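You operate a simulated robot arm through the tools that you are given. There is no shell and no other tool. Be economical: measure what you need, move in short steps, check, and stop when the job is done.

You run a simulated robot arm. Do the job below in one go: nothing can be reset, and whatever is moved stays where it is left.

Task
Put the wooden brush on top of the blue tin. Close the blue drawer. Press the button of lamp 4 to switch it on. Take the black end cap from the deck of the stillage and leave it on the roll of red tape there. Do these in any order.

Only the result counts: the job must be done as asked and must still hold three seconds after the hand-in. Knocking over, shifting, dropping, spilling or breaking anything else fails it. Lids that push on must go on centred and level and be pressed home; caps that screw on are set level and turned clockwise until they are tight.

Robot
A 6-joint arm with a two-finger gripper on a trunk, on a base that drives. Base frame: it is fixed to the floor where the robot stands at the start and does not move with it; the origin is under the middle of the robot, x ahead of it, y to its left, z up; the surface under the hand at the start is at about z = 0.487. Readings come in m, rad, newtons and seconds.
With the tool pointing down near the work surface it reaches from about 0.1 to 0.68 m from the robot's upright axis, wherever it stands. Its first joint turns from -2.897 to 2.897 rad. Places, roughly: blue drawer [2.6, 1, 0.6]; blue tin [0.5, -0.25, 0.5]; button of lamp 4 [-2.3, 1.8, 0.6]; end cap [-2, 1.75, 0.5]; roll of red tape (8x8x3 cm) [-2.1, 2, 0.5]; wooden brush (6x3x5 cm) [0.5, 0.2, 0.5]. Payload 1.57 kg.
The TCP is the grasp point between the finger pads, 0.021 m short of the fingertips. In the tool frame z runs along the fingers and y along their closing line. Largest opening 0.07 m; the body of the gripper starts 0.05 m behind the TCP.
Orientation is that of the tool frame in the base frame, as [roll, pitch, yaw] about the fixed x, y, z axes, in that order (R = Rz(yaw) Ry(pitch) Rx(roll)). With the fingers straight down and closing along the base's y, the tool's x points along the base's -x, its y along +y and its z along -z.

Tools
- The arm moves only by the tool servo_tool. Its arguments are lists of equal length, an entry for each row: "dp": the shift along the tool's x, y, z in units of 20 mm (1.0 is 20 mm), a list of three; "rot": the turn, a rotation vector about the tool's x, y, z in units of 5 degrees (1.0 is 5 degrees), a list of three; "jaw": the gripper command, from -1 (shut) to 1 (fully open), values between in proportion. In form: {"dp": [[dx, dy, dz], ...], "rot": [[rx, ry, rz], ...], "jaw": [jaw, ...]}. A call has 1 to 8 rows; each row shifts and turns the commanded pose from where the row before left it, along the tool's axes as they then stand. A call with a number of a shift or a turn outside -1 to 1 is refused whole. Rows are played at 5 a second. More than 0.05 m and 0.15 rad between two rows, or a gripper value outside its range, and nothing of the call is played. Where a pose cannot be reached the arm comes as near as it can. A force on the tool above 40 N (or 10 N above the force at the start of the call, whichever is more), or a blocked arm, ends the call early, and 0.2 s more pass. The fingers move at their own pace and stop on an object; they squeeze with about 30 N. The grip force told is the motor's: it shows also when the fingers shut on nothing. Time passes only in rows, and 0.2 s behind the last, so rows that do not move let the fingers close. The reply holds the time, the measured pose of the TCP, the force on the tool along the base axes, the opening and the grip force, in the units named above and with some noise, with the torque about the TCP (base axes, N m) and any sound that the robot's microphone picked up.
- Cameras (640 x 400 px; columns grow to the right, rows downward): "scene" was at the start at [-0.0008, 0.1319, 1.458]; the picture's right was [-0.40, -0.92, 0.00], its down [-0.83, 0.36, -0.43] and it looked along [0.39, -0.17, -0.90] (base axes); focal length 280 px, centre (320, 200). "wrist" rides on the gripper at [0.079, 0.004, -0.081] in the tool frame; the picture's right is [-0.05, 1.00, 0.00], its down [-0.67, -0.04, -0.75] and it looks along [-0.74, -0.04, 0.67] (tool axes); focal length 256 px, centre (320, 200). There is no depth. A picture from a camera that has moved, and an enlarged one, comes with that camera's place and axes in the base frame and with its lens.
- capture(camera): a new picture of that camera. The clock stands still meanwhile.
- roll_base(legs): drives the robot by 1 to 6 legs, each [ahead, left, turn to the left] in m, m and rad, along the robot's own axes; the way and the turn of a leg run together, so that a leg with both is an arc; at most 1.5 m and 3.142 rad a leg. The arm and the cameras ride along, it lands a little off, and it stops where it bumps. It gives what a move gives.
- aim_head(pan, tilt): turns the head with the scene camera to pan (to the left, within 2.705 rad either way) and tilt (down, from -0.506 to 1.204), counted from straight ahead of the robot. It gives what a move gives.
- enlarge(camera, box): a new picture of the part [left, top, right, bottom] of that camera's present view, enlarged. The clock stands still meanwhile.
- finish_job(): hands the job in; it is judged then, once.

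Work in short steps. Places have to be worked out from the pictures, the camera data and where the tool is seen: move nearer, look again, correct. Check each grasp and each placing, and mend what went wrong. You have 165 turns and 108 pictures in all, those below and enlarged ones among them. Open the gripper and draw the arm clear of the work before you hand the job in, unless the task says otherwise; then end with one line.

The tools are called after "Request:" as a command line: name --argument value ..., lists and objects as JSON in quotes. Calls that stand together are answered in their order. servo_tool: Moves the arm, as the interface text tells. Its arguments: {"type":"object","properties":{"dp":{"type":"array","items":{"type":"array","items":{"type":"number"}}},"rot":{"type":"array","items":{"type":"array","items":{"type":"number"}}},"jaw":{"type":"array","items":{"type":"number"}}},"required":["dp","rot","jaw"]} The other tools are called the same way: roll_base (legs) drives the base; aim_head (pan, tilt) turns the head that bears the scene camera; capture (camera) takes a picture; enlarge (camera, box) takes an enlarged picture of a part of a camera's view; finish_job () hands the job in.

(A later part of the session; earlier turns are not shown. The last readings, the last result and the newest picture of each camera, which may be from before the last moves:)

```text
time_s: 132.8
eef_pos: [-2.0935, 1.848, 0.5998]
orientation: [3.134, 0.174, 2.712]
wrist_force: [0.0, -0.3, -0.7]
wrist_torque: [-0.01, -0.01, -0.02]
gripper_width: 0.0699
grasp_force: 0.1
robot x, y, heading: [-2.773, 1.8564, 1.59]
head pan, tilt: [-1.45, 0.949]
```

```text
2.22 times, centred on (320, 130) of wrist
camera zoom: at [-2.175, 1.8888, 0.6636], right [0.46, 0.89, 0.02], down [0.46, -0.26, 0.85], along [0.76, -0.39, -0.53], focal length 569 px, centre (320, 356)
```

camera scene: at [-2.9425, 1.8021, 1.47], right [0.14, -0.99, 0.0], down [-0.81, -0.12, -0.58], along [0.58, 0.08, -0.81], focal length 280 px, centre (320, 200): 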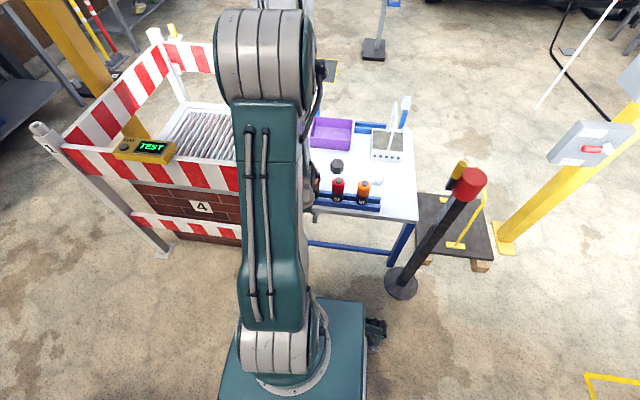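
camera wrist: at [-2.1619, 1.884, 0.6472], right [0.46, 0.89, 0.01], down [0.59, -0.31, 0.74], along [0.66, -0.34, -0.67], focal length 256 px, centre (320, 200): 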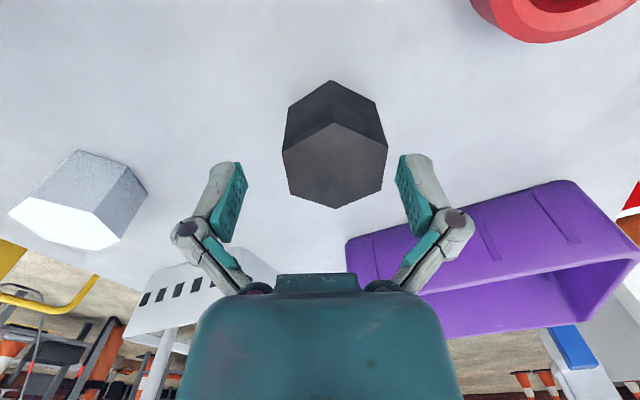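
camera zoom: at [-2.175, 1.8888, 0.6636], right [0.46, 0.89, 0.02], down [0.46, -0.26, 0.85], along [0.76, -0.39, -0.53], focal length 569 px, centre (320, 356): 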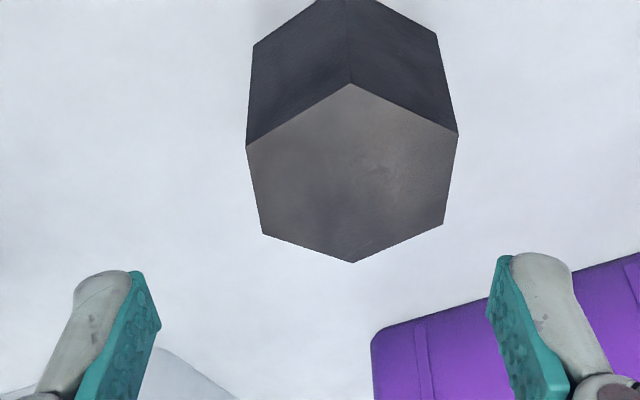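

Recomputed: cap centre ≈[-2.071,1.8455]. Move over it in the tilted frame and descend vertically.

Request:
servo_tool --dp '[[-0.53, 0.18, 0.1], [-0.53, 0.175, 0.09], [0.148, 0, 0.837], [0.148, 0, 0.837], [0.148, 0, 0.837]]' --rot '[[0, 0, 0], [0, 0, 0], [0, 0, 0], [0, 0, 0], [0, 0, 0]]' --jaw '[1, 1, 1, 1, 1]'

Request:
capture --camera "wrist"

```text
time_s: 134.0
eef_pos: [-2.0706, 1.8429, 0.546]
orientation: [3.132, 0.174, 2.713]
wrist_force: [-0.2, -0.4, -0.4]
wrist_torque: [0.02, -0.01, 0.0]
gripper_width: 0.07
grasp_force: 0.0
robot x, y, heading: [-2.7734, 1.8578, 1.596]
head pan, tilt: [-1.45, 0.949]
```

```text
42 pictures are left
camera wrist: at [-2.1522, 1.8853, 0.6117], right [0.46, 0.89, 0.02], down [0.46, -0.26, 0.85], along [0.76, -0.38, -0.53], focal length 256 px, centre (320, 200)
```

wrist: 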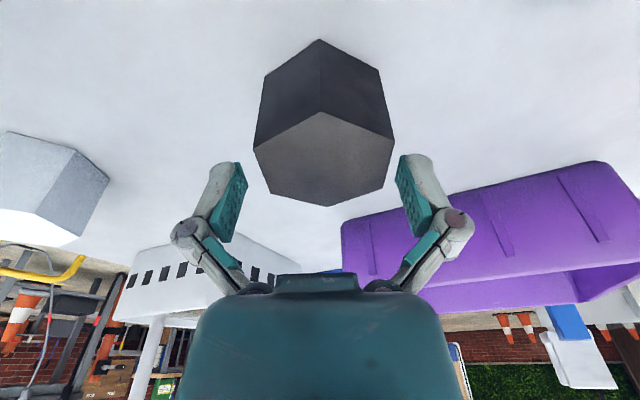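

Centred. Down the last 3 cm and close.

Request:
servo_tool --dp '[[0.148, 0, 0.837], [0.11, 0, 0.62], [0, 0, 0], [0, 0, 0], [0, 0, 0], [0, 0, 0]]' --rot '[[0, 0, 0], [0, 0, 0], [0, 0, 0], [0, 0, 0], [0, 0, 0], [0, 0, 0]]' --jaw '[1, 1, 1, -1, -1, -1]'

Request:
capture --camera "wrist"

```text
time_s: 135.4
eef_pos: [-2.0825, 1.8462, 0.5247]
orientation: [3.133, 0.176, 2.712]
wrist_force: [2.7, 0.9, 7.6]
wrist_torque: [-0.05, 0.06, 0.03]
gripper_width: 0.0519
grasp_force: 29.9
out of reach, approached as far as the arm can: row 1, 2
robot x, y, heading: [-2.7717, 1.8565, 1.6]
head pan, tilt: [-1.45, 0.949]
```

```text
41 pictures are left
camera wrist: at [-2.1644, 1.8877, 0.5889], right [0.46, 0.89, 0.02], down [0.46, -0.26, 0.85], along [0.76, -0.38, -0.53], focal length 256 px, centre (320, 200)
```

wrist: 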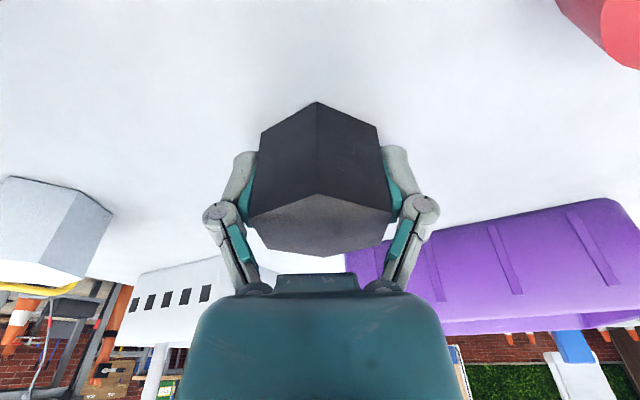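

Held at 52 mm. Lift straight up 8 cm.

Request:
servo_tool --dp '[[-0.1, 0, -0.985], [-0.174, 0, -0.985], [-0.174, 0, -0.985], [-0.174, 0, -0.985], [-0.174, 0, -0.985]]' --rot '[[0, 0, 0], [0, 0, 0], [0, 0, 0], [0, 0, 0], [0, 0, 0]]' --jaw '[-1, -1, -1, -1, -1]'

Request:
capture --camera "wrist"

```text
time_s: 136.6
eef_pos: [-2.0859, 1.8453, 0.625]
orientation: [3.134, 0.174, 2.713]
wrist_force: [0.9, -0.2, -0.2]
wrist_torque: [-0.02, -0.02, -0.02]
gripper_width: 0.052
grasp_force: 30.3
robot x, y, heading: [-2.7744, 1.8562, 1.593]
head pan, tilt: [-1.45, 0.949]
```

```text
40 pictures are left
camera wrist: at [-2.1663, 1.8874, 0.6893], right [0.46, 0.89, 0.02], down [0.46, -0.26, 0.85], along [0.76, -0.38, -0.53], focal length 256 px, centre (320, 200)
```

wrist: 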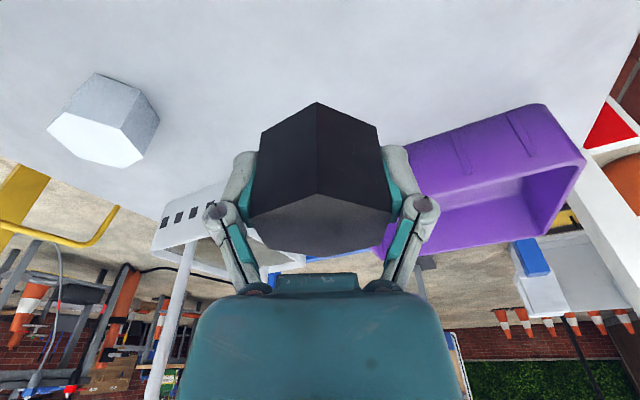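

Measure the cap's place in the hand, and the tape from the scene camera.

Request:
enlarge --camera "wrist" --box '[230, 90, 410, 270]'

Request:
enlarge --camera "scene" --box '[280, 130, 400, 205]'

```text
2.22 times, centred on (320, 180) of wrist
camera zoom: at [-2.1663, 1.8874, 0.6893], right [0.46, 0.89, 0.02], down [0.46, -0.26, 0.85], along [0.76, -0.38, -0.53], focal length 569 px, centre (320, 244)
```

zoom: 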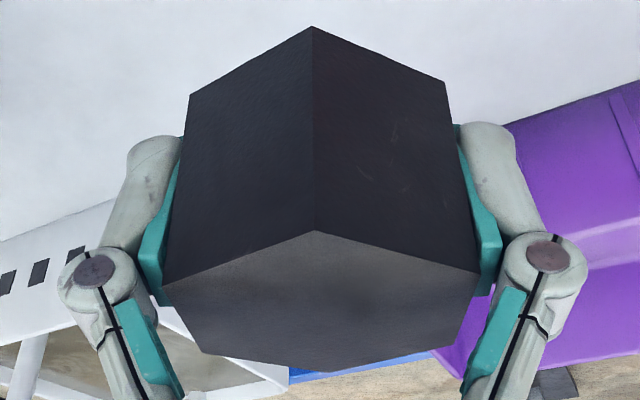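

```text
5.33 times, centred on (340, 168) of scene
camera zoom: at [-2.8489, 1.804, 1.4701], right [0.14, -0.99, 0.0], down [-0.81, -0.12, -0.58], along [0.57, 0.08, -0.81], focal length 1493 px, centre (213, 373)
```

zoom: 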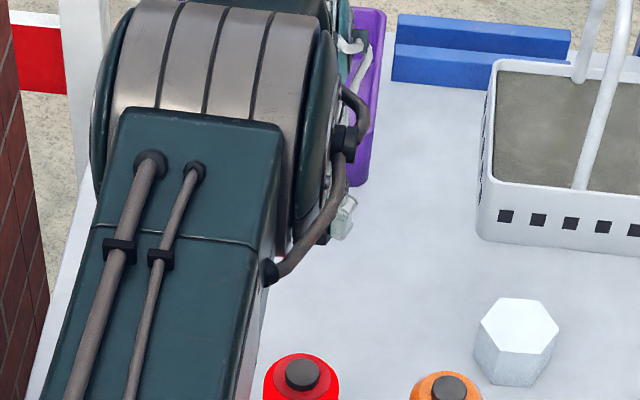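

Cap is level in hand, its centre ~10 mm ahead of the TCP. Tape ≈[-2.113,1.970], top ≈0.517. Move the cap above it.

Request:
servo_tool --dp '[[0.685, 0.848, -0.248], [0.685, 0.848, -0.248], [0.685, 0.848, -0.248], [0.685, 0.848, -0.248], [0.685, 0.848, -0.248], [0.685, 0.848, -0.248]]' --rot '[[0, 0, 0], [0, 0, 0], [0, 0, 0], [0, 0, 0], [0, 0, 0], [0, 0, 0]]' --jaw '[-1, -1, -1, -1, -1, -1]'

Request:
capture --camera "wrist"

Request:
aim_head --pan -1.2 --tilt 0.9

Request:
capture --camera "scene"

```text
time_s: 138.0
eef_pos: [-2.1208, 1.9738, 0.6412]
orientation: [3.135, 0.174, 2.712]
wrist_force: [0.1, -0.4, -0.1]
wrist_torque: [-0.01, 0.0, 0.02]
gripper_width: 0.0518
grasp_force: 30.0
robot x, y, heading: [-2.7714, 1.8567, 1.597]
head pan, tilt: [-1.45, 0.949]
```

```text
37 pictures are left
camera wrist: at [-2.2028, 2.0164, 0.7056], right [0.46, 0.89, 0.02], down [0.46, -0.26, 0.85], along [0.76, -0.39, -0.53], focal length 256 px, centre (320, 200)
```

wrist: 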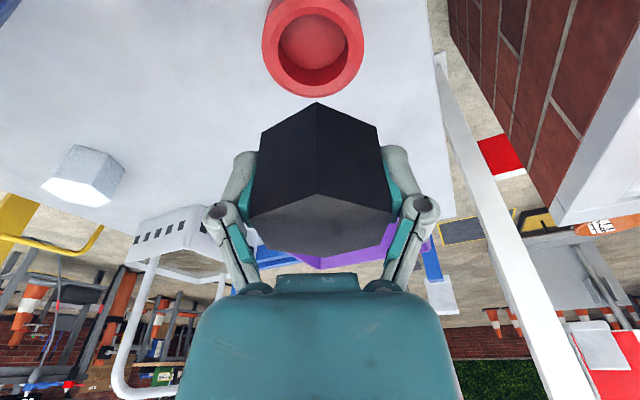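

```text
time_s: 138.7
eef_pos: [-2.1207, 1.975, 0.6404]
orientation: [3.133, 0.174, 2.712]
wrist_force: [0.0, 0.2, 0.2]
wrist_torque: [-0.03, -0.01, -0.01]
gripper_width: 0.0518
grasp_force: 29.8
robot x, y, heading: [-2.7784, 1.8604, 1.596]
head pan, tilt: [-1.201, 0.901]
```

```text
36 pictures are left
camera scene: at [-2.8511, 1.823, 1.4738], right [0.38, -0.92, 0.0], down [-0.73, -0.3, -0.62], along [0.57, 0.24, -0.79], focal length 280 px, centre (320, 200)
```

scene: 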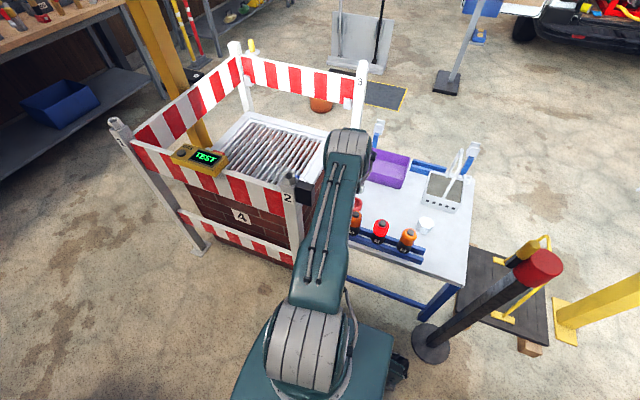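

Only about 2–3 mm off. Trim and go down to ~2 cm above the tape, then look from the side.

Request:
servo_tool --dp '[[0.1, -0.12, 0], [0.174, 0, 0.985], [0.174, 0, 0.985], [0.174, 0, 0.985]]' --rot '[[0, 0, 0], [0, 0, 0], [0, 0, 0], [0, 0, 0]]' --jaw '[-1, -1, -1, -1]'

Request:
capture --camera "wrist"

Request:
enlarge --camera "wrist" --box '[220, 40, 420, 270]'

Request:
enlarge --camera "scene" --box '[320, 170, 400, 240]'

```text
time_s: 139.7
eef_pos: [-2.1245, 1.9723, 0.5786]
orientation: [3.134, 0.175, 2.713]
wrist_force: [0.6, -0.2, -1.1]
wrist_torque: [0.01, 0.01, 0.0]
gripper_width: 0.0515
grasp_force: 29.8
robot x, y, heading: [-2.7727, 1.8556, 1.592]
head pan, tilt: [-1.201, 0.901]
```

```text
35 pictures are left
camera wrist: at [-2.2058, 2.0146, 0.6435], right [0.46, 0.89, 0.02], down [0.46, -0.26, 0.85], along [0.76, -0.39, -0.53], focal length 256 px, centre (320, 200)
```

wrist: 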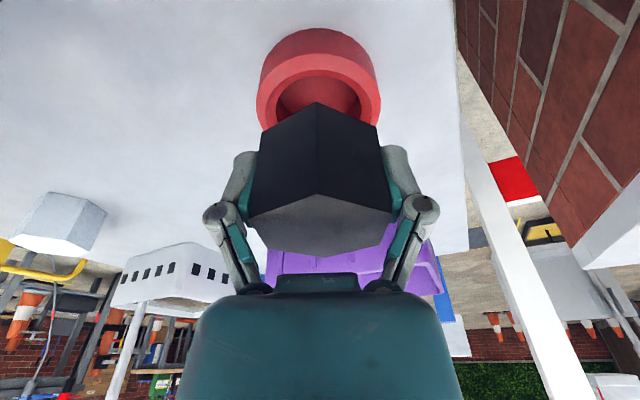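

```text
1.74 times, centred on (320, 155) of wrist
camera zoom: at [-2.2058, 2.0146, 0.6435], right [0.46, 0.89, 0.02], down [0.46, -0.26, 0.85], along [0.76, -0.39, -0.53], focal length 445 px, centre (320, 278)
```

zoom: 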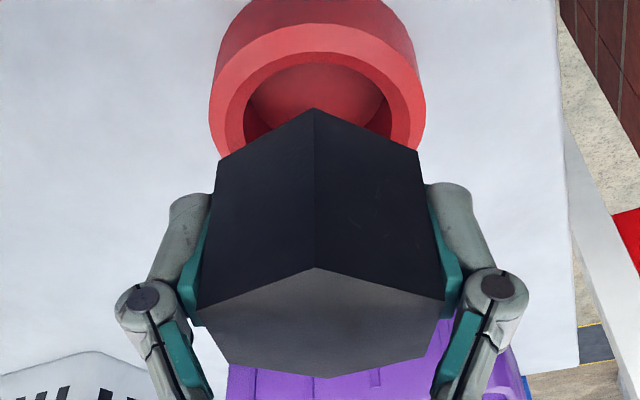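

```text
5.71 times, centred on (360, 205) of scene
camera zoom: at [-2.8509, 1.8231, 1.4738], right [0.38, -0.92, 0.0], down [-0.73, -0.3, -0.62], along [0.57, 0.24, -0.79], focal length 1600 px, centre (91, 171)
```

zoom: 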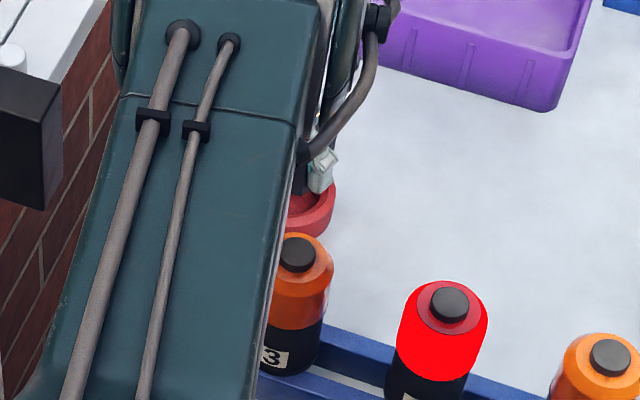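

Lateral alignment is good and triangulation puts tape centre at [-2.118,1.971,0.521], cap centre within 2 mm of that. Lower in small steps to contact.

Request:
servo_tool --dp '[[0.1, 0, 0.98], [0.035, 0, 0.197], [0.035, 0, 0.197], [0, 0, 0]]' --rot '[[0, 0, 0], [0, 0, 0], [0, 0, 0], [0, 0, 0]]' --jaw '[-1, -1, -1, -1]'

Request:
capture --camera "wrist"

```text
time_s: 140.7
eef_pos: [-2.1221, 1.9734, 0.5504]
orientation: [3.133, 0.174, 2.714]
wrist_force: [-0.2, -0.1, -0.8]
wrist_torque: [0.0, 0.0, -0.01]
gripper_width: 0.0519
grasp_force: 30.1
robot x, y, heading: [-2.7743, 1.8583, 1.601]
head pan, tilt: [-1.201, 0.901]
```

```text
32 pictures are left
camera wrist: at [-2.2041, 2.0151, 0.6152], right [0.46, 0.89, 0.02], down [0.46, -0.26, 0.85], along [0.76, -0.39, -0.53], focal length 256 px, centre (320, 200)
```

wrist: 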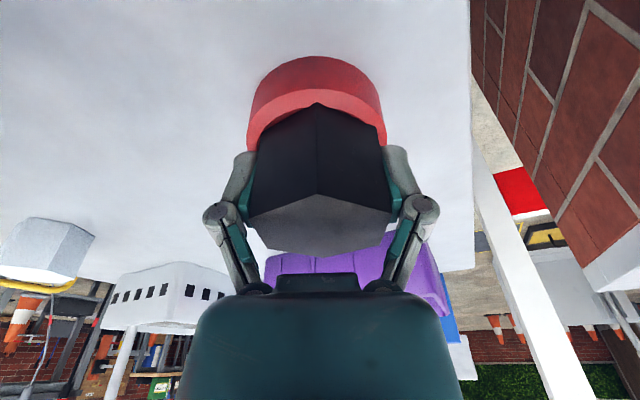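

Request:
servo_tool --dp '[[0.035, 0, 0.197], [0.017, 0, 0.1], [0.017, 0, 0.1], [0, 0, 0]]' --rot '[[0, 0, 0], [0, 0, 0], [0, 0, 0], [0, 0, 0]]' --jaw '[-1, -1, -1, -1]'

```text
time_s: 141.7
eef_pos: [-2.1212, 1.9737, 0.5444]
orientation: [3.134, 0.177, 2.713]
wrist_force: [-0.3, 0.9, 21.7]
wrist_torque: [-0.06, -0.05, -0.04]
gripper_width: 0.0522
grasp_force: 30.4
robot x, y, heading: [-2.7751, 1.8548, 1.596]
head pan, tilt: [-1.201, 0.901]
```

Contact (22 N). Ease off slightly, release and back up along vertical.

Request:
servo_tool --dp '[[-0.012, 0, -0.07], [0, 0, 0], [0, 0, 0], [0, 0, 0], [0, 0, 0]]' --rot '[[0, 0, 0], [0, 0, 0], [0, 0, 0], [0, 0, 0], [0, 0, 0]]' --jaw '[-1, 0.6, 0.8, 1, 1]'

Request:
capture --camera "wrist"

```text
time_s: 142.9
eef_pos: [-2.1231, 1.9721, 0.5447]
orientation: [3.134, 0.175, 2.712]
wrist_force: [-0.2, 0.0, 0.1]
wrist_torque: [0.01, 0.02, 0.0]
gripper_width: 0.0699
grasp_force: 0.1
robot x, y, heading: [-2.7763, 1.8589, 1.597]
head pan, tilt: [-1.201, 0.901]
```

```text
31 pictures are left
camera wrist: at [-2.2043, 2.0152, 0.6093], right [0.46, 0.89, 0.02], down [0.46, -0.26, 0.85], along [0.76, -0.39, -0.53], focal length 256 px, centre (320, 200)
```

wrist: 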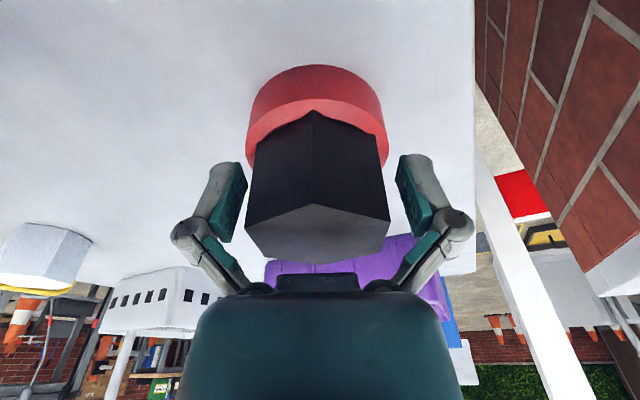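

Released; rise vertically and check.

Request:
servo_tool --dp '[[-0.087, 0, -0.49], [-0.174, 0, -0.985], [-0.174, 0, -0.985], [-0.174, 0, -0.985], [-0.174, 0, -0.985], [-0.174, 0, -0.985], [-0.174, 0, -0.985]]' --rot '[[0, 0, 0], [0, 0, 0], [0, 0, 0], [0, 0, 0], [0, 0, 0], [0, 0, 0], [0, 0, 0]]' --jaw '[1, 1, 1, 1, 1, 1, 1]'

Request:
enlarge --camera "wrist" --box '[220, 0, 420, 125]'

```text
time_s: 144.5
eef_pos: [-2.1241, 1.9703, 0.6743]
orientation: [3.134, 0.174, 2.713]
wrist_force: [0.0, -0.7, 0.0]
wrist_torque: [0.0, -0.01, 0.0]
gripper_width: 0.07
grasp_force: 0.1
robot x, y, heading: [-2.7711, 1.8562, 1.594]
head pan, tilt: [-1.201, 0.901]
```

```text
3.20 times, centred on (320, 62) of wrist
camera zoom: at [-2.2052, 2.013, 0.7391], right [0.46, 0.89, 0.02], down [0.46, -0.26, 0.85], along [0.76, -0.39, -0.53], focal length 819 px, centre (320, 640)
```

zoom: 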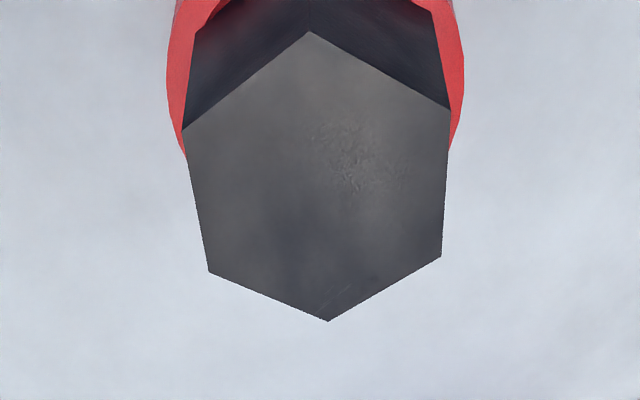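

Cap rests squarely on the tape. Now undo tilt, raise and retract.

Request:
servo_tool --dp '[[0, 0, -1], [0, 0, -1], [0, 0, -1], [0, 0, -1], [0, 0, -1], [0, 0, 0], [0, 0, 0], [0, 0, 0]]' --rot '[[0, 0.5, 0], [0, 0.5, 0], [0, 0.5, 0], [0, 0.5, 0], [0, 0, -1], [0, 0, -1], [0, 0, -1], [0, 0, -1]]' --jaw '[1, 1, 1, 1, 1, 0, 0, 0]'

Request:
servo_tool --dp '[[1, 0, 0], [1, 0, 0], [1, 0, 0], [1, 0, 0], [1, 0, 0], [1, 0, 0], [1, 0, 0], [1, 0, 0]]' --rot '[[0, 0, -0.6], [0, 0, 0], [0, 0, 0], [0, 0, 0], [0, 0, 0], [0, 0, 0], [0, 0, 0], [0, 0, 0]]' --jaw '[0, 0, 0, 0, 0, 0, 0, 0]'

Request:
enlarge --camera "scene" --box '[300, 130, 500, 270]'

```text
time_s: 146.3
eef_pos: [-2.13, 1.9752, 0.7739]
orientation: [3.135, 0.0, 3.064]
wrist_force: [-1.0, -0.7, -0.3]
wrist_torque: [0.01, 0.0, 0.01]
gripper_width: 0.0351
grasp_force: 0.0
robot x, y, heading: [-2.7691, 1.8582, 1.594]
head pan, tilt: [-1.201, 0.901]
```

```text
time_s: 148.1
eef_pos: [-2.2909, 1.9799, 0.7746]
orientation: [3.135, 0.004, 3.113]
wrist_force: [0.1, -0.4, 0.7]
wrist_torque: [0.01, 0.0, 0.05]
gripper_width: 0.0349
grasp_force: 0.1
robot x, y, heading: [-2.7723, 1.855, 1.598]
head pan, tilt: [-1.201, 0.901]
```

```text
2.86 times, centred on (400, 200) of scene
camera zoom: at [-2.8527, 1.823, 1.4737], right [0.38, -0.92, 0.0], down [-0.72, -0.3, -0.62], along [0.57, 0.24, -0.78], focal length 800 px, centre (91, 200)
```

zoom: 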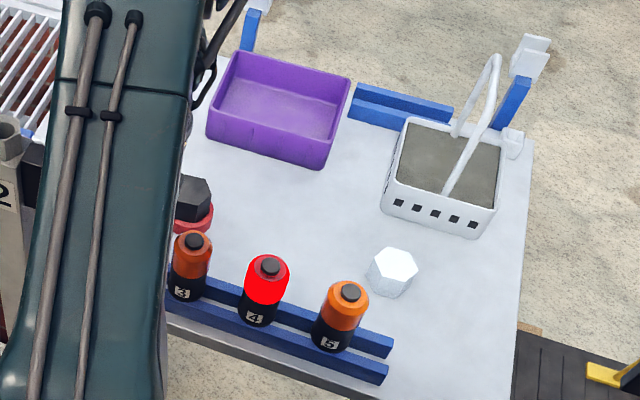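

Everything is in place there. Retract further, shift the base 10 cm west, and swing the arm back to the front.

Request:
servo_tool --dp '[[1, -0.5, 0], [1, -0.5, 0], [1, -0.5, 0], [1, -0.5, 0], [1, -0.5, 0], [1, -0.5, 0], [0.9, -0.5, 0]]' --rot '[[0, 0, 0], [0, 0, 0], [0, 0, 0], [0, 0, 0], [0, 0, 0], [0, 0, 0], [0, 0, 0]]' --jaw '[0, 0, 0, 0, 0, 0, 0]'

Request:
roll_base --legs '[[0, 0.1, 0]]'

Request:
servo_tool --dp '[[0.14, 0.95, 0], [0.14, 0.95, 0], [0.14, 0.95, 0], [0.14, 0.95, 0], [0.14, 0.95, 0], [0.14, 0.95, 0], [0.14, 0.95, 0], [0.14, 0.95, 0]]' --rot '[[0, 0, -0.67], [0, 0, -0.67], [0, 0, -0.67], [0, 0, -0.67], [0, 0, -0.67], [0, 0, -0.67], [0, 0, -0.67], [0, 0, -0.67]]' --jaw '[0, 0, 0, 0, 0, 0, 0, 0]'

```text
time_s: 149.7
eef_pos: [-2.431, 1.9139, 0.7729]
orientation: [3.135, 0.004, 3.114]
wrist_force: [-0.3, 0.8, -0.1]
wrist_torque: [-0.01, -0.02, 0.0]
gripper_width: 0.0352
grasp_force: 0.0
robot x, y, heading: [-2.7718, 1.858, 1.596]
head pan, tilt: [-1.201, 0.901]
```

```text
time_s: 150.9
eef_pos: [-2.5152, 1.9117, 0.7699]
orientation: [3.135, -0.007, 3.113]
wrist_force: [0.0, 0.3, 0.2]
wrist_torque: [0.01, 0.03, -0.01]
gripper_width: 0.0349
grasp_force: 0.0
robot x, y, heading: [-2.8635, 1.8545, 1.591]
head pan, tilt: [-1.201, 0.901]
```

```text
time_s: 152.7
eef_pos: [-2.5774, 2.0551, 0.7768]
orientation: [3.14, 0.013, -2.702]
wrist_force: [-0.5, -0.8, 0.3]
wrist_torque: [0.0, -0.04, 0.02]
gripper_width: 0.0349
grasp_force: 0.1
robot x, y, heading: [-2.8665, 1.8562, 1.593]
head pan, tilt: [-1.201, 0.901]
```

Request:
servo_tool --dp '[[0.17, 0.95, 0], [0.17, 0.95, 0], [0.17, 0.95, 0], [0.17, 0.95, 0], [0.17, 0.95, 0], [0.17, 0.95, 0], [0.17, 0.95, 0], [0.17, 0.95, 0]]' --rot '[[0, 0, -0.67], [0, 0, -0.67], [0, 0, -0.67], [0, 0, -0.67], [0, 0, -0.67], [0, 0, -0.67], [0, 0, -0.67], [0, 0, -0.67]]' --jaw '[0, 0, 0, 0, 0, 0, 0, 0]'

Request:
servo_tool --dp '[[0.17, 0.95, 0], [0.17, 0.95, 0], [0.17, 0.95, 0], [0.17, 0.95, 0], [0.17, 0.95, 0], [0.17, 0.95, 0], [0.17, 0.95, 0], [0.17, 0.95, 0]]' --rot '[[0, 0, -0.67], [0, 0, -0.67], [0, 0, -0.67], [0, 0, -0.67], [0, 0, -0.67], [0, 0, -0.67], [0, 0, -0.67], [0, 0, -0.67]]' --jaw '[0, 0, 0, 0, 0, 0, 0, 0]'

Request:
aim_head --pan -1.5 --tilt 0.2

Request:
capture --camera "scene"

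```text
time_s: 154.5
eef_pos: [-2.6873, 2.1614, 0.7767]
orientation: [-3.138, 0.01, -2.235]
wrist_force: [0.1, -0.5, -0.2]
wrist_torque: [0.01, -0.02, 0.01]
gripper_width: 0.0352
grasp_force: 0.2
robot x, y, heading: [-2.862, 1.8569, 1.59]
head pan, tilt: [-1.201, 0.901]
```

```text
time_s: 156.3
eef_pos: [-2.8339, 2.2018, 0.7758]
orientation: [-3.132, 0.008, -1.764]
wrist_force: [0.1, 0.2, 0.8]
wrist_torque: [-0.01, 0.01, 0.0]
gripper_width: 0.035
grasp_force: 0.1
robot x, y, heading: [-2.8658, 1.856, 1.591]
head pan, tilt: [-1.201, 0.901]
```

```text
time_s: 157.3
eef_pos: [-2.8328, 2.2022, 0.7749]
orientation: [-3.133, 0.007, -1.767]
wrist_force: [-0.6, 1.3, 0.2]
wrist_torque: [0.01, -0.01, -0.01]
gripper_width: 0.035
grasp_force: 0.1
robot x, y, heading: [-2.866, 1.8516, 1.596]
head pan, tilt: [-1.499, 0.201]
```

```text
28 pictures are left
camera scene: at [-2.9237, 1.8019, 1.5351], right [0.1, -1.0, 0.0], down [-0.2, -0.02, -0.98], along [0.98, 0.09, -0.2], focal length 280 px, centre (320, 200)
```

scene: 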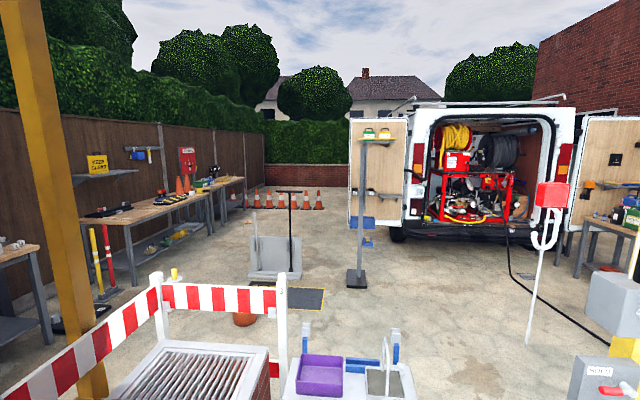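

Request:
enlarge --camera "scene" --box '[200, 110, 460, 290]'

```text
2.22 times, centred on (330, 200) of scene
camera zoom: at [-2.9237, 1.8019, 1.5351], right [0.1, -1.0, 0.0], down [-0.2, -0.02, -0.98], along [0.98, 0.09, -0.2], focal length 622 px, centre (298, 200)
```

zoom: 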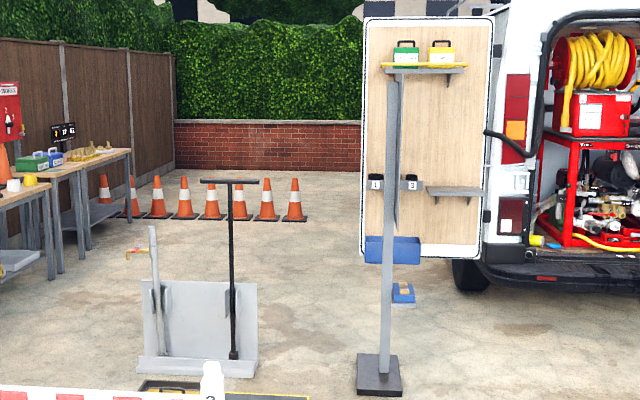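

Drawer at (2.6, 1) lies behind the open door, so the way is back south, up the lane west of the bucket, then east behind the screen. First back out the way I came.

Request:
roll_base --legs '[[-0.9, 0, 0], [0, -0.13, 0], [-0.55, -0.07, 0], [0, 0, 1.55]]'

```text
time_s: 169.5
eef_pos: [-2.9838, 0.4577, 0.7754]
orientation: [-3.133, 0.007, -0.2]
wrist_force: [-0.6, -0.3, -0.7]
wrist_torque: [0.06, -0.03, -0.01]
gripper_width: 0.0349
grasp_force: 0.0
robot x, y, heading: [-2.6352, 0.4245, -3.124]
head pan, tilt: [-1.499, 0.201]
```

Request:
roll_base --legs '[[-1.37, 0.09, 0], [0, 0, -1.57]]'

Request:
aim_head --pan -0.15 --tilt 0.5

Request:
capture --camera "scene"

```text
time_s: 180.0
eef_pos: [-1.2737, 0.7107, 0.7757]
orientation: [-3.132, 0.008, -1.746]
wrist_force: [0.1, -0.2, -0.6]
wrist_torque: [0.0, 0.02, -0.01]
gripper_width: 0.035
grasp_force: 0.0
robot x, y, heading: [-1.2969, 0.3627, 1.622]
head pan, tilt: [-1.499, 0.201]
```

```text
time_s: 181.5
eef_pos: [-1.2714, 0.7111, 0.7763]
orientation: [-3.132, 0.007, -1.745]
wrist_force: [0.6, 0.8, 0.2]
wrist_torque: [0.01, -0.02, -0.01]
gripper_width: 0.0351
grasp_force: 0.1
robot x, y, heading: [-1.2989, 0.3614, 1.613]
head pan, tilt: [-0.15, 0.499]
```

```text
26 pictures are left
camera scene: at [-1.4371, 0.3887, 1.5074], right [0.99, -0.11, 0.0], down [-0.05, -0.48, -0.88], along [0.09, 0.87, -0.48], focal length 280 px, centre (320, 200)
```

scene: 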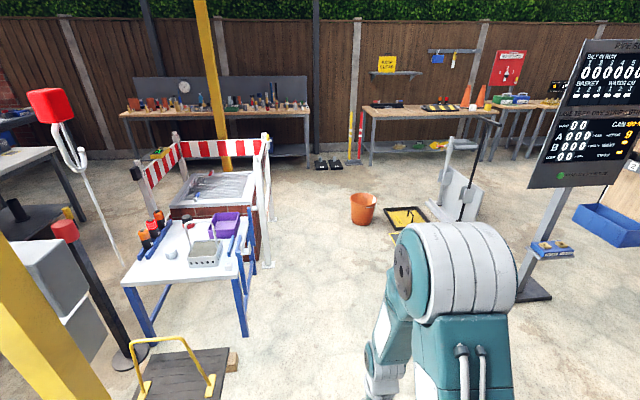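

The lane between barrier (x≈-1.63) and bucket (x≈-0.92) is wide enough; second yellow post is beside the barrier, out of the lane. Drive north centred at x≈-1.27.

Request:
roll_base --legs '[[0, 0, -0.043], [1.4, -0.02, 0]]'

```text
time_s: 188.9
eef_pos: [-1.2346, 2.1166, 0.777]
orientation: [-3.132, 0.009, -1.793]
wrist_force: [-0.3, -0.1, 0.6]
wrist_torque: [0.01, -0.02, -0.02]
gripper_width: 0.0349
grasp_force: 0.1
robot x, y, heading: [-1.2768, 1.7692, 1.564]
head pan, tilt: [-0.15, 0.499]
```

Request:
roll_base --legs '[[1.5, 0, 0], [0.12, 0, 0]]'

Request:
aim_head --pan -1.6 --tilt 0.5

Request:
capture --camera "scene"

```text
time_s: 197.2
eef_pos: [-1.2092, 3.7468, 0.7758]
orientation: [-3.132, 0.009, -1.81]
wrist_force: [0.3, -0.3, -0.3]
wrist_torque: [0.02, 0.01, 0.03]
gripper_width: 0.0349
grasp_force: 0.1
robot x, y, heading: [-1.2554, 3.4024, 1.546]
head pan, tilt: [-0.15, 0.499]
```

```text
time_s: 198.8
eef_pos: [-1.2104, 3.7472, 0.7747]
orientation: [-3.133, 0.008, -1.811]
wrist_force: [0.7, 0.1, 0.1]
wrist_torque: [0.02, -0.02, 0.0]
gripper_width: 0.035
grasp_force: 0.2
robot x, y, heading: [-1.2566, 3.4015, 1.548]
head pan, tilt: [-1.6, 0.499]
```

```text
25 pictures are left
camera scene: at [-1.3196, 3.3428, 1.5075], right [-0.05, -1.0, 0.0], down [-0.48, 0.02, -0.88], along [0.88, -0.04, -0.48], focal length 280 px, centre (320, 200)
```

scene: 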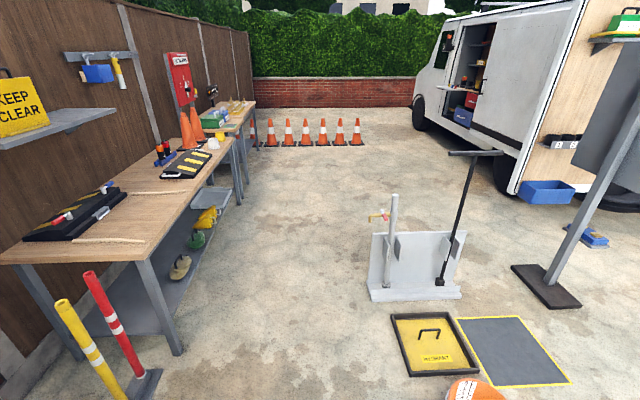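

The van's side door is open on that side and shows a rack with a blue drawer. Turn east and drive on behind the screen.

Request:
roll_base --legs '[[0, 0, -1.54], [1.4, 0, 0], [1.0, -0.3, 0], [0.5, -0.5, 0]]'

Request:
aim_head --pan -0.8 --tilt 0.45

Request:
capture --camera "scene"

```text
time_s: 217.9
eef_pos: [1.99, 2.6467, 0.7761]
orientation: [-3.132, 0.009, 2.961]
wrist_force: [0.0, -0.4, -0.7]
wrist_torque: [0.02, 0.01, 0.0]
gripper_width: 0.0352
grasp_force: 0.0
robot x, y, heading: [1.6418, 2.6693, 0.039]
head pan, tilt: [-1.6, 0.499]
```

```text
time_s: 219.0
eef_pos: [1.99, 2.6461, 0.7751]
orientation: [-3.134, 0.008, 2.961]
wrist_force: [-0.1, -0.8, 1.2]
wrist_torque: [0.01, -0.01, -0.02]
gripper_width: 0.035
grasp_force: 0.1
robot x, y, heading: [1.6448, 2.6689, 0.036]
head pan, tilt: [-0.799, 0.45]
```

```text
24 pictures are left
camera scene: at [1.6454, 2.7616, 1.5119], right [-0.69, -0.72, 0.0], down [-0.32, 0.3, -0.9], along [0.65, -0.62, -0.44], focal length 280 px, centre (320, 200)
```

scene: 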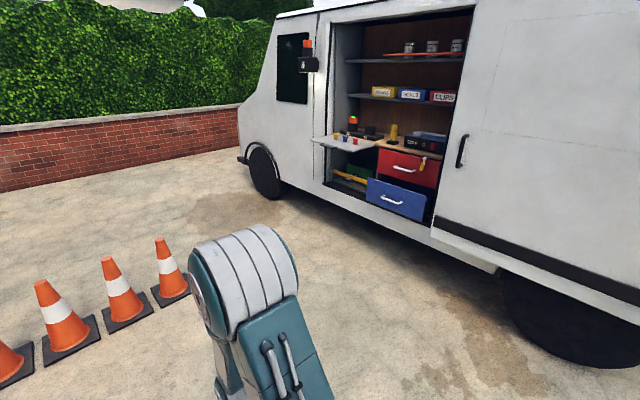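

The blue drawer is visible at about (2.63,1.1). Zoom to measure.

Request:
enlarge --camera "scene" --box '[310, 120, 470, 230]'

```text
3.64 times, centred on (390, 175) of scene
camera zoom: at [1.6454, 2.7616, 1.5119], right [-0.69, -0.72, 0.0], down [-0.32, 0.3, -0.9], along [0.65, -0.62, -0.44], focal length 1018 px, centre (66, 291)
```

zoom: 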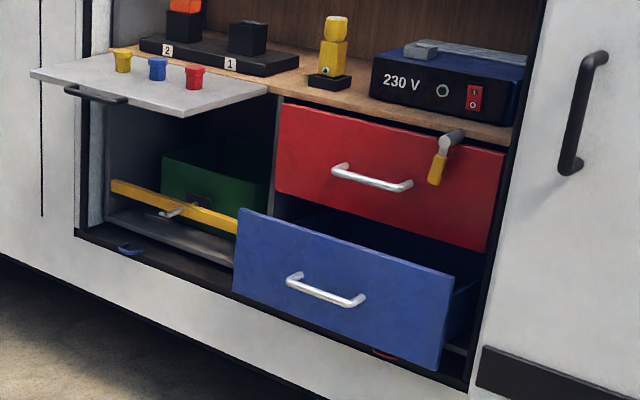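

Blue drawer's face: x 2.38–2.88, z 0.51–0.70, y≈1.07; its closed plane ≈0.94. Turn to face the van and drive to about (2.63,1.75).

Request:
roll_base --legs '[[0, 0, -1.607], [0.5, 0.5, 0], [0.42, 0.48, 0]]'

Request:
aim_head --pan -0.25 --tilt 0.8

Request:
capture --camera "scene"

Request:
capture --camera "wrist"

```text
time_s: 229.9
eef_pos: [2.5941, 1.4117, 0.7742]
orientation: [-3.136, 0.007, 1.366]
wrist_force: [-0.3, -0.2, -0.3]
wrist_torque: [0.03, -0.05, -0.01]
gripper_width: 0.035
grasp_force: 0.0
robot x, y, heading: [2.6265, 1.759, -1.558]
head pan, tilt: [-0.799, 0.45]
```

```text
time_s: 230.9
eef_pos: [2.5952, 1.4122, 0.7752]
orientation: [-3.132, 0.01, 1.366]
wrist_force: [0.2, 0.2, 0.6]
wrist_torque: [-0.01, 0.02, 0.02]
gripper_width: 0.035
grasp_force: 0.0
robot x, y, heading: [2.6282, 1.759, -1.554]
head pan, tilt: [-0.25, 0.799]
```

```text
22 pictures are left
camera scene: at [2.7639, 1.7414, 1.4814], right [-0.97, 0.23, 0.0], down [0.17, 0.7, -0.7], along [-0.16, -0.68, -0.72], focal length 280 px, centre (320, 200)
```

scene: 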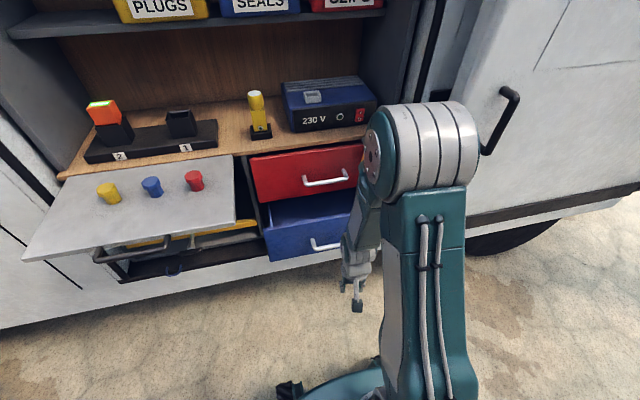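

```text
21 pictures are left
camera wrist: at [2.6162, 1.4894, 0.8548], right [0.97, -0.25, -0.01], down [-0.16, -0.64, 0.75], along [-0.2, -0.72, -0.66], focal length 256 px, centre (320, 200)
```

wrist: 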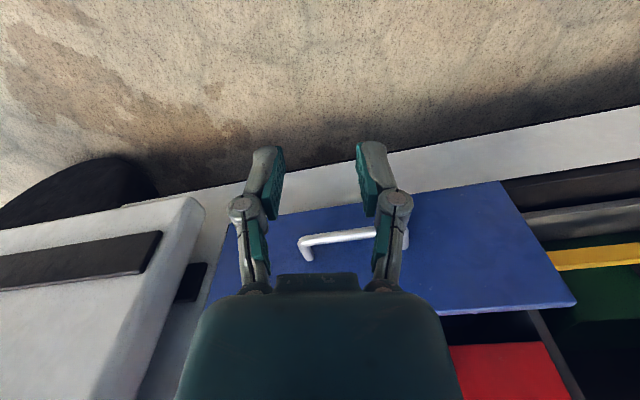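

Now align the hand's yaw to the van and extend toward the drawer at safe height with fingers shut.

Request:
servo_tool --dp '[[0, 0, 0], [0, 0, 0], [0, 0, 0], [-1, 0.9, 0], [-1, 0.85, 0], [-1, 0, 0], [-1, 0, 0], [-1, 0, 0]]' --rot '[[0, 0, -1], [0, 0, -1], [0, 0, -0.35], [0, 0, 0], [0, 0, 0], [0, 0, 0], [0, 0, 0], [0, 0, 0]]' --jaw '[-1, -1, -1, -1, -1, -1, -1, -1]'

Request:
servo_tool --dp '[[-1, 0, 0], [-1, 0, 0], [-1, 0, 0], [-0.5, 0, 0], [0, 0, 0], [0, 0, 0], [0, 0, 0], [0, 0, 0]]' --rot '[[0, 0, 0], [0, 0, 0], [0, 0, 0], [0, 0, 0], [0, -1, 0], [0, -1, 0], [0, -1, 0], [0, -1, 0]]' --jaw '[-1, -1, -1, -1, -1, -1, -1, -1]'

Request:
servo_tool --dp '[[0, 0, 0], [0, 0, 0], [0, 0, 0], [0, 0, 0], [0, 0, 0], [0, 0, 0]]' --rot '[[0, -1, 0], [0, -1, 0], [0, -1, 0], [0, -1, 0], [0, -1, 0], [0, -1, 0]]' --jaw '[-1, -1, -1, -1, -1, -1]'

Request:
capture --camera "wrist"

Request:
capture --camera "scene"

```text
time_s: 232.7
eef_pos: [2.629, 1.3118, 0.7756]
orientation: [-3.133, 0.006, 1.571]
wrist_force: [-0.2, 0.1, 0.8]
wrist_torque: [0.03, -0.01, -0.03]
gripper_width: 0.0002
grasp_force: 29.0
robot x, y, heading: [2.6305, 1.7607, -1.557]
head pan, tilt: [-0.25, 0.799]
```

```text
time_s: 234.5
eef_pos: [2.6302, 1.2413, 0.7771]
orientation: [-3.13, 0.357, 1.576]
wrist_force: [0.3, -0.2, 0.2]
wrist_torque: [-0.02, -0.02, -0.01]
gripper_width: 0.0001
grasp_force: 28.7
robot x, y, heading: [2.628, 1.7552, -1.558]
head pan, tilt: [-0.25, 0.799]
```

```text
time_s: 235.9
eef_pos: [2.6301, 1.2415, 0.7766]
orientation: [-3.123, 0.878, 1.585]
wrist_force: [0.3, -0.3, 0.7]
wrist_torque: [0.02, 0.02, 0.0]
gripper_width: 0.0
grasp_force: 29.6
robot x, y, heading: [2.6295, 1.7608, -1.556]
head pan, tilt: [-0.25, 0.799]
```

```text
20 pictures are left
camera wrist: at [2.6342, 1.3553, 0.766], right [1.0, -0.03, 0.03], down [-0.03, 0.15, 0.99], along [-0.04, -0.99, 0.15], focal length 256 px, centre (320, 200)
```

wrist: 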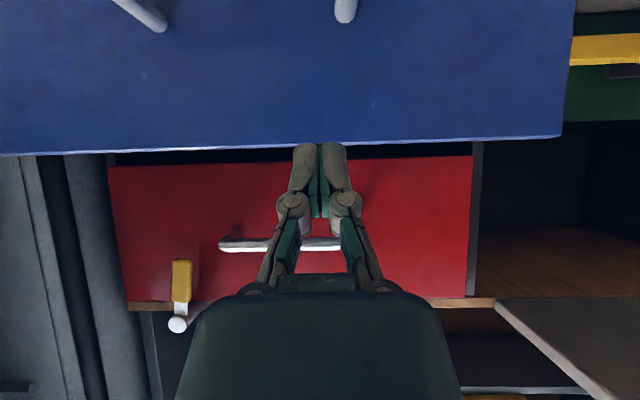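

```text
19 pictures are left
camera scene: at [2.7641, 1.7411, 1.4814], right [-0.97, 0.23, 0.0], down [0.17, 0.7, -0.7], along [-0.16, -0.68, -0.72], focal length 280 px, centre (320, 200)
```

scene: 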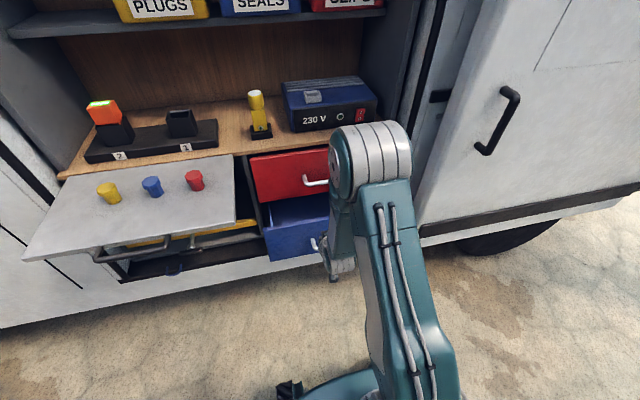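

Drawer centre is x≈2.57, top edge z≈0.75, face y≈1.10. Move left 6 cm and down to z≈0.70, then approach.

Request:
servo_tool --dp '[[0.943, -1, 0.783], [0.943, -1, 0.783], [0.943, -1, 0.783], [-0.639, 0, 0.769], [-0.639, 0, 0.769], [-0.639, 0, 0.769], [-0.639, 0, 0.769]]' --rot '[[0, 0, 0], [0, 0, 0], [0, 0, 0], [0, 0, 0], [0, 0, 0], [0, 0, 0], [0, 0, 0]]' --jaw '[-1, -1, -1, -1, -1, -1, -1]'

Request:
capture --camera "wrist"

```text
time_s: 237.5
eef_pos: [2.5696, 1.1626, 0.7034]
orientation: [-3.126, 0.877, 1.583]
wrist_force: [0.4, -0.8, -0.3]
wrist_torque: [0.01, 0.0, 0.0]
gripper_width: 0.0001
grasp_force: 28.4
robot x, y, heading: [2.6259, 1.7586, -1.555]
head pan, tilt: [-0.25, 0.799]
```

```text
18 pictures are left
camera wrist: at [2.5737, 1.2761, 0.6925], right [1.0, -0.03, 0.03], down [-0.03, 0.15, 0.99], along [-0.04, -0.99, 0.15], focal length 256 px, centre (320, 200)
```

wrist: 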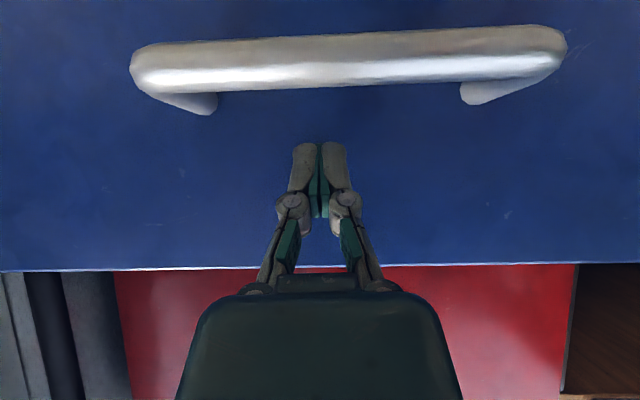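

Well aimed between handle and top edge, at the middle. Push forward.

Request:
servo_tool --dp '[[-0.639, 0, 0.769], [-0.639, 0, 0.769], [-0.639, 0, 0.769], [-0.639, 0, 0.769], [-0.639, 0, 0.769]]' --rot '[[0, 0, 0], [0, 0, 0], [0, 0, 0], [0, 0, 0], [0, 0, 0]]' --jaw '[-1, -1, -1, -1, -1]'

```text
time_s: 238.7
eef_pos: [2.5691, 1.0619, 0.7059]
orientation: [-3.126, 0.88, 1.585]
wrist_force: [-0.8, -0.1, 0.1]
wrist_torque: [0.0, 0.01, 0.03]
gripper_width: 0.0
grasp_force: 28.8
robot x, y, heading: [2.6308, 1.7598, -1.556]
head pan, tilt: [-0.25, 0.799]
```

Request:
servo_tool --dp '[[-0.639, 0, 0.769], [-0.639, 0, 0.769], [-0.639, 0, 0.769], [-0.639, 0, 0.769]]' --rot '[[0, 0, 0], [0, 0, 0], [0, 0, 0], [0, 0, 0]]' --jaw '[-1, -1, -1, -1]'

Request:
capture --camera "scene"

```text
time_s: 239.1
eef_pos: [2.57, 1.0502, 0.7019]
orientation: [-3.126, 0.869, 1.583]
wrist_force: [1.5, 5.7, 2.4]
wrist_torque: [-0.02, 0.02, 0.05]
gripper_width: 0.0058
grasp_force: 28.7
robot x, y, heading: [2.6232, 1.7547, -1.556]
head pan, tilt: [-0.25, 0.799]
stopped in row 2: the force on the tool passed its limit at 69 N (the readings are from after the stop); the commanded pose is now the measured one
```

```text
17 pictures are left
camera scene: at [2.764, 1.7406, 1.4814], right [-0.97, 0.23, 0.0], down [0.17, 0.7, -0.7], along [-0.16, -0.68, -0.72], focal length 280 px, centre (320, 200)
```

scene: 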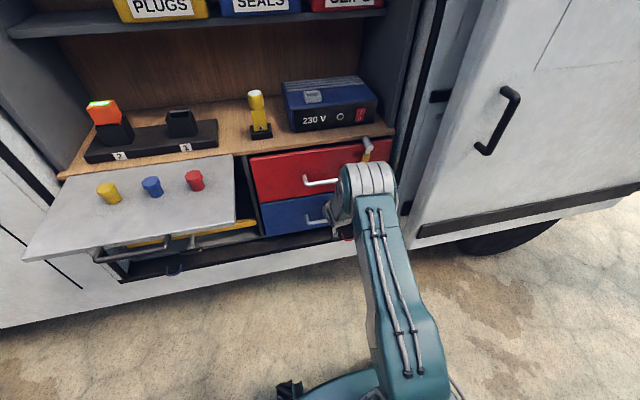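

Request:
enlarge --camera "scene" --box '[230, 130, 400, 260]'

Request:
capture --camera "wrist"

```text
3.08 times, centred on (315, 195) of scene
camera zoom: at [2.764, 1.7406, 1.4814], right [-0.97, 0.23, 0.0], down [0.17, 0.7, -0.7], along [-0.16, -0.68, -0.72], focal length 861 px, centre (335, 215)
```

zoom: 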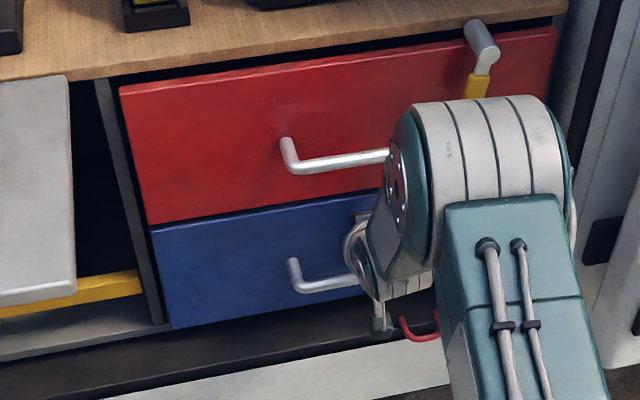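

```text
15 pictures are left
camera wrist: at [2.5746, 1.1635, 0.6923], right [1.0, -0.03, 0.03], down [-0.03, 0.14, 0.99], along [-0.04, -0.99, 0.14], focal length 256 px, centre (320, 200)
```

wrist: 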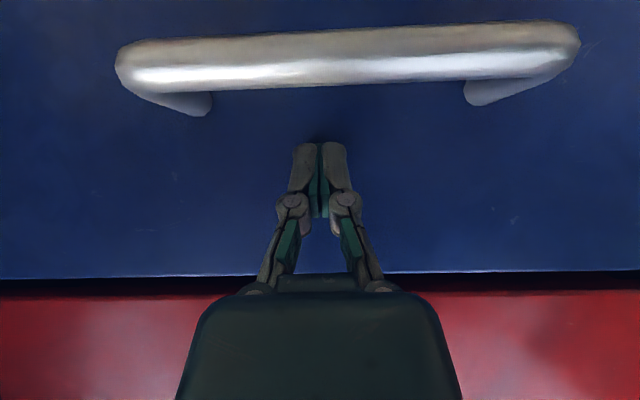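

The blue face is now about flush with the red one. One more gentle push to confirm it is home.

Request:
servo_tool --dp '[[-0.2, 0, 0.24], [-0.16, 0, 0.19], [-0.16, 0, 0.19], [0, 0, 0]]' --rot '[[0, 0, 0], [0, 0, 0], [0, 0, 0], [0, 0, 0]]' --jaw '[-1, -1, -1, -1]'

```text
time_s: 239.5
eef_pos: [2.5703, 1.0508, 0.7002]
orientation: [-3.126, 0.861, 1.583]
wrist_force: [0.8, 14.2, 7.3]
wrist_torque: [-0.01, 0.0, 0.03]
gripper_width: 0.0059
grasp_force: 28.3
robot x, y, heading: [2.6298, 1.7587, -1.556]
head pan, tilt: [-0.25, 0.799]
stopped in row 1: the force on the tool passed its limit at 54 N (the readings are from after the stop); the commanded pose is now the measured one
```

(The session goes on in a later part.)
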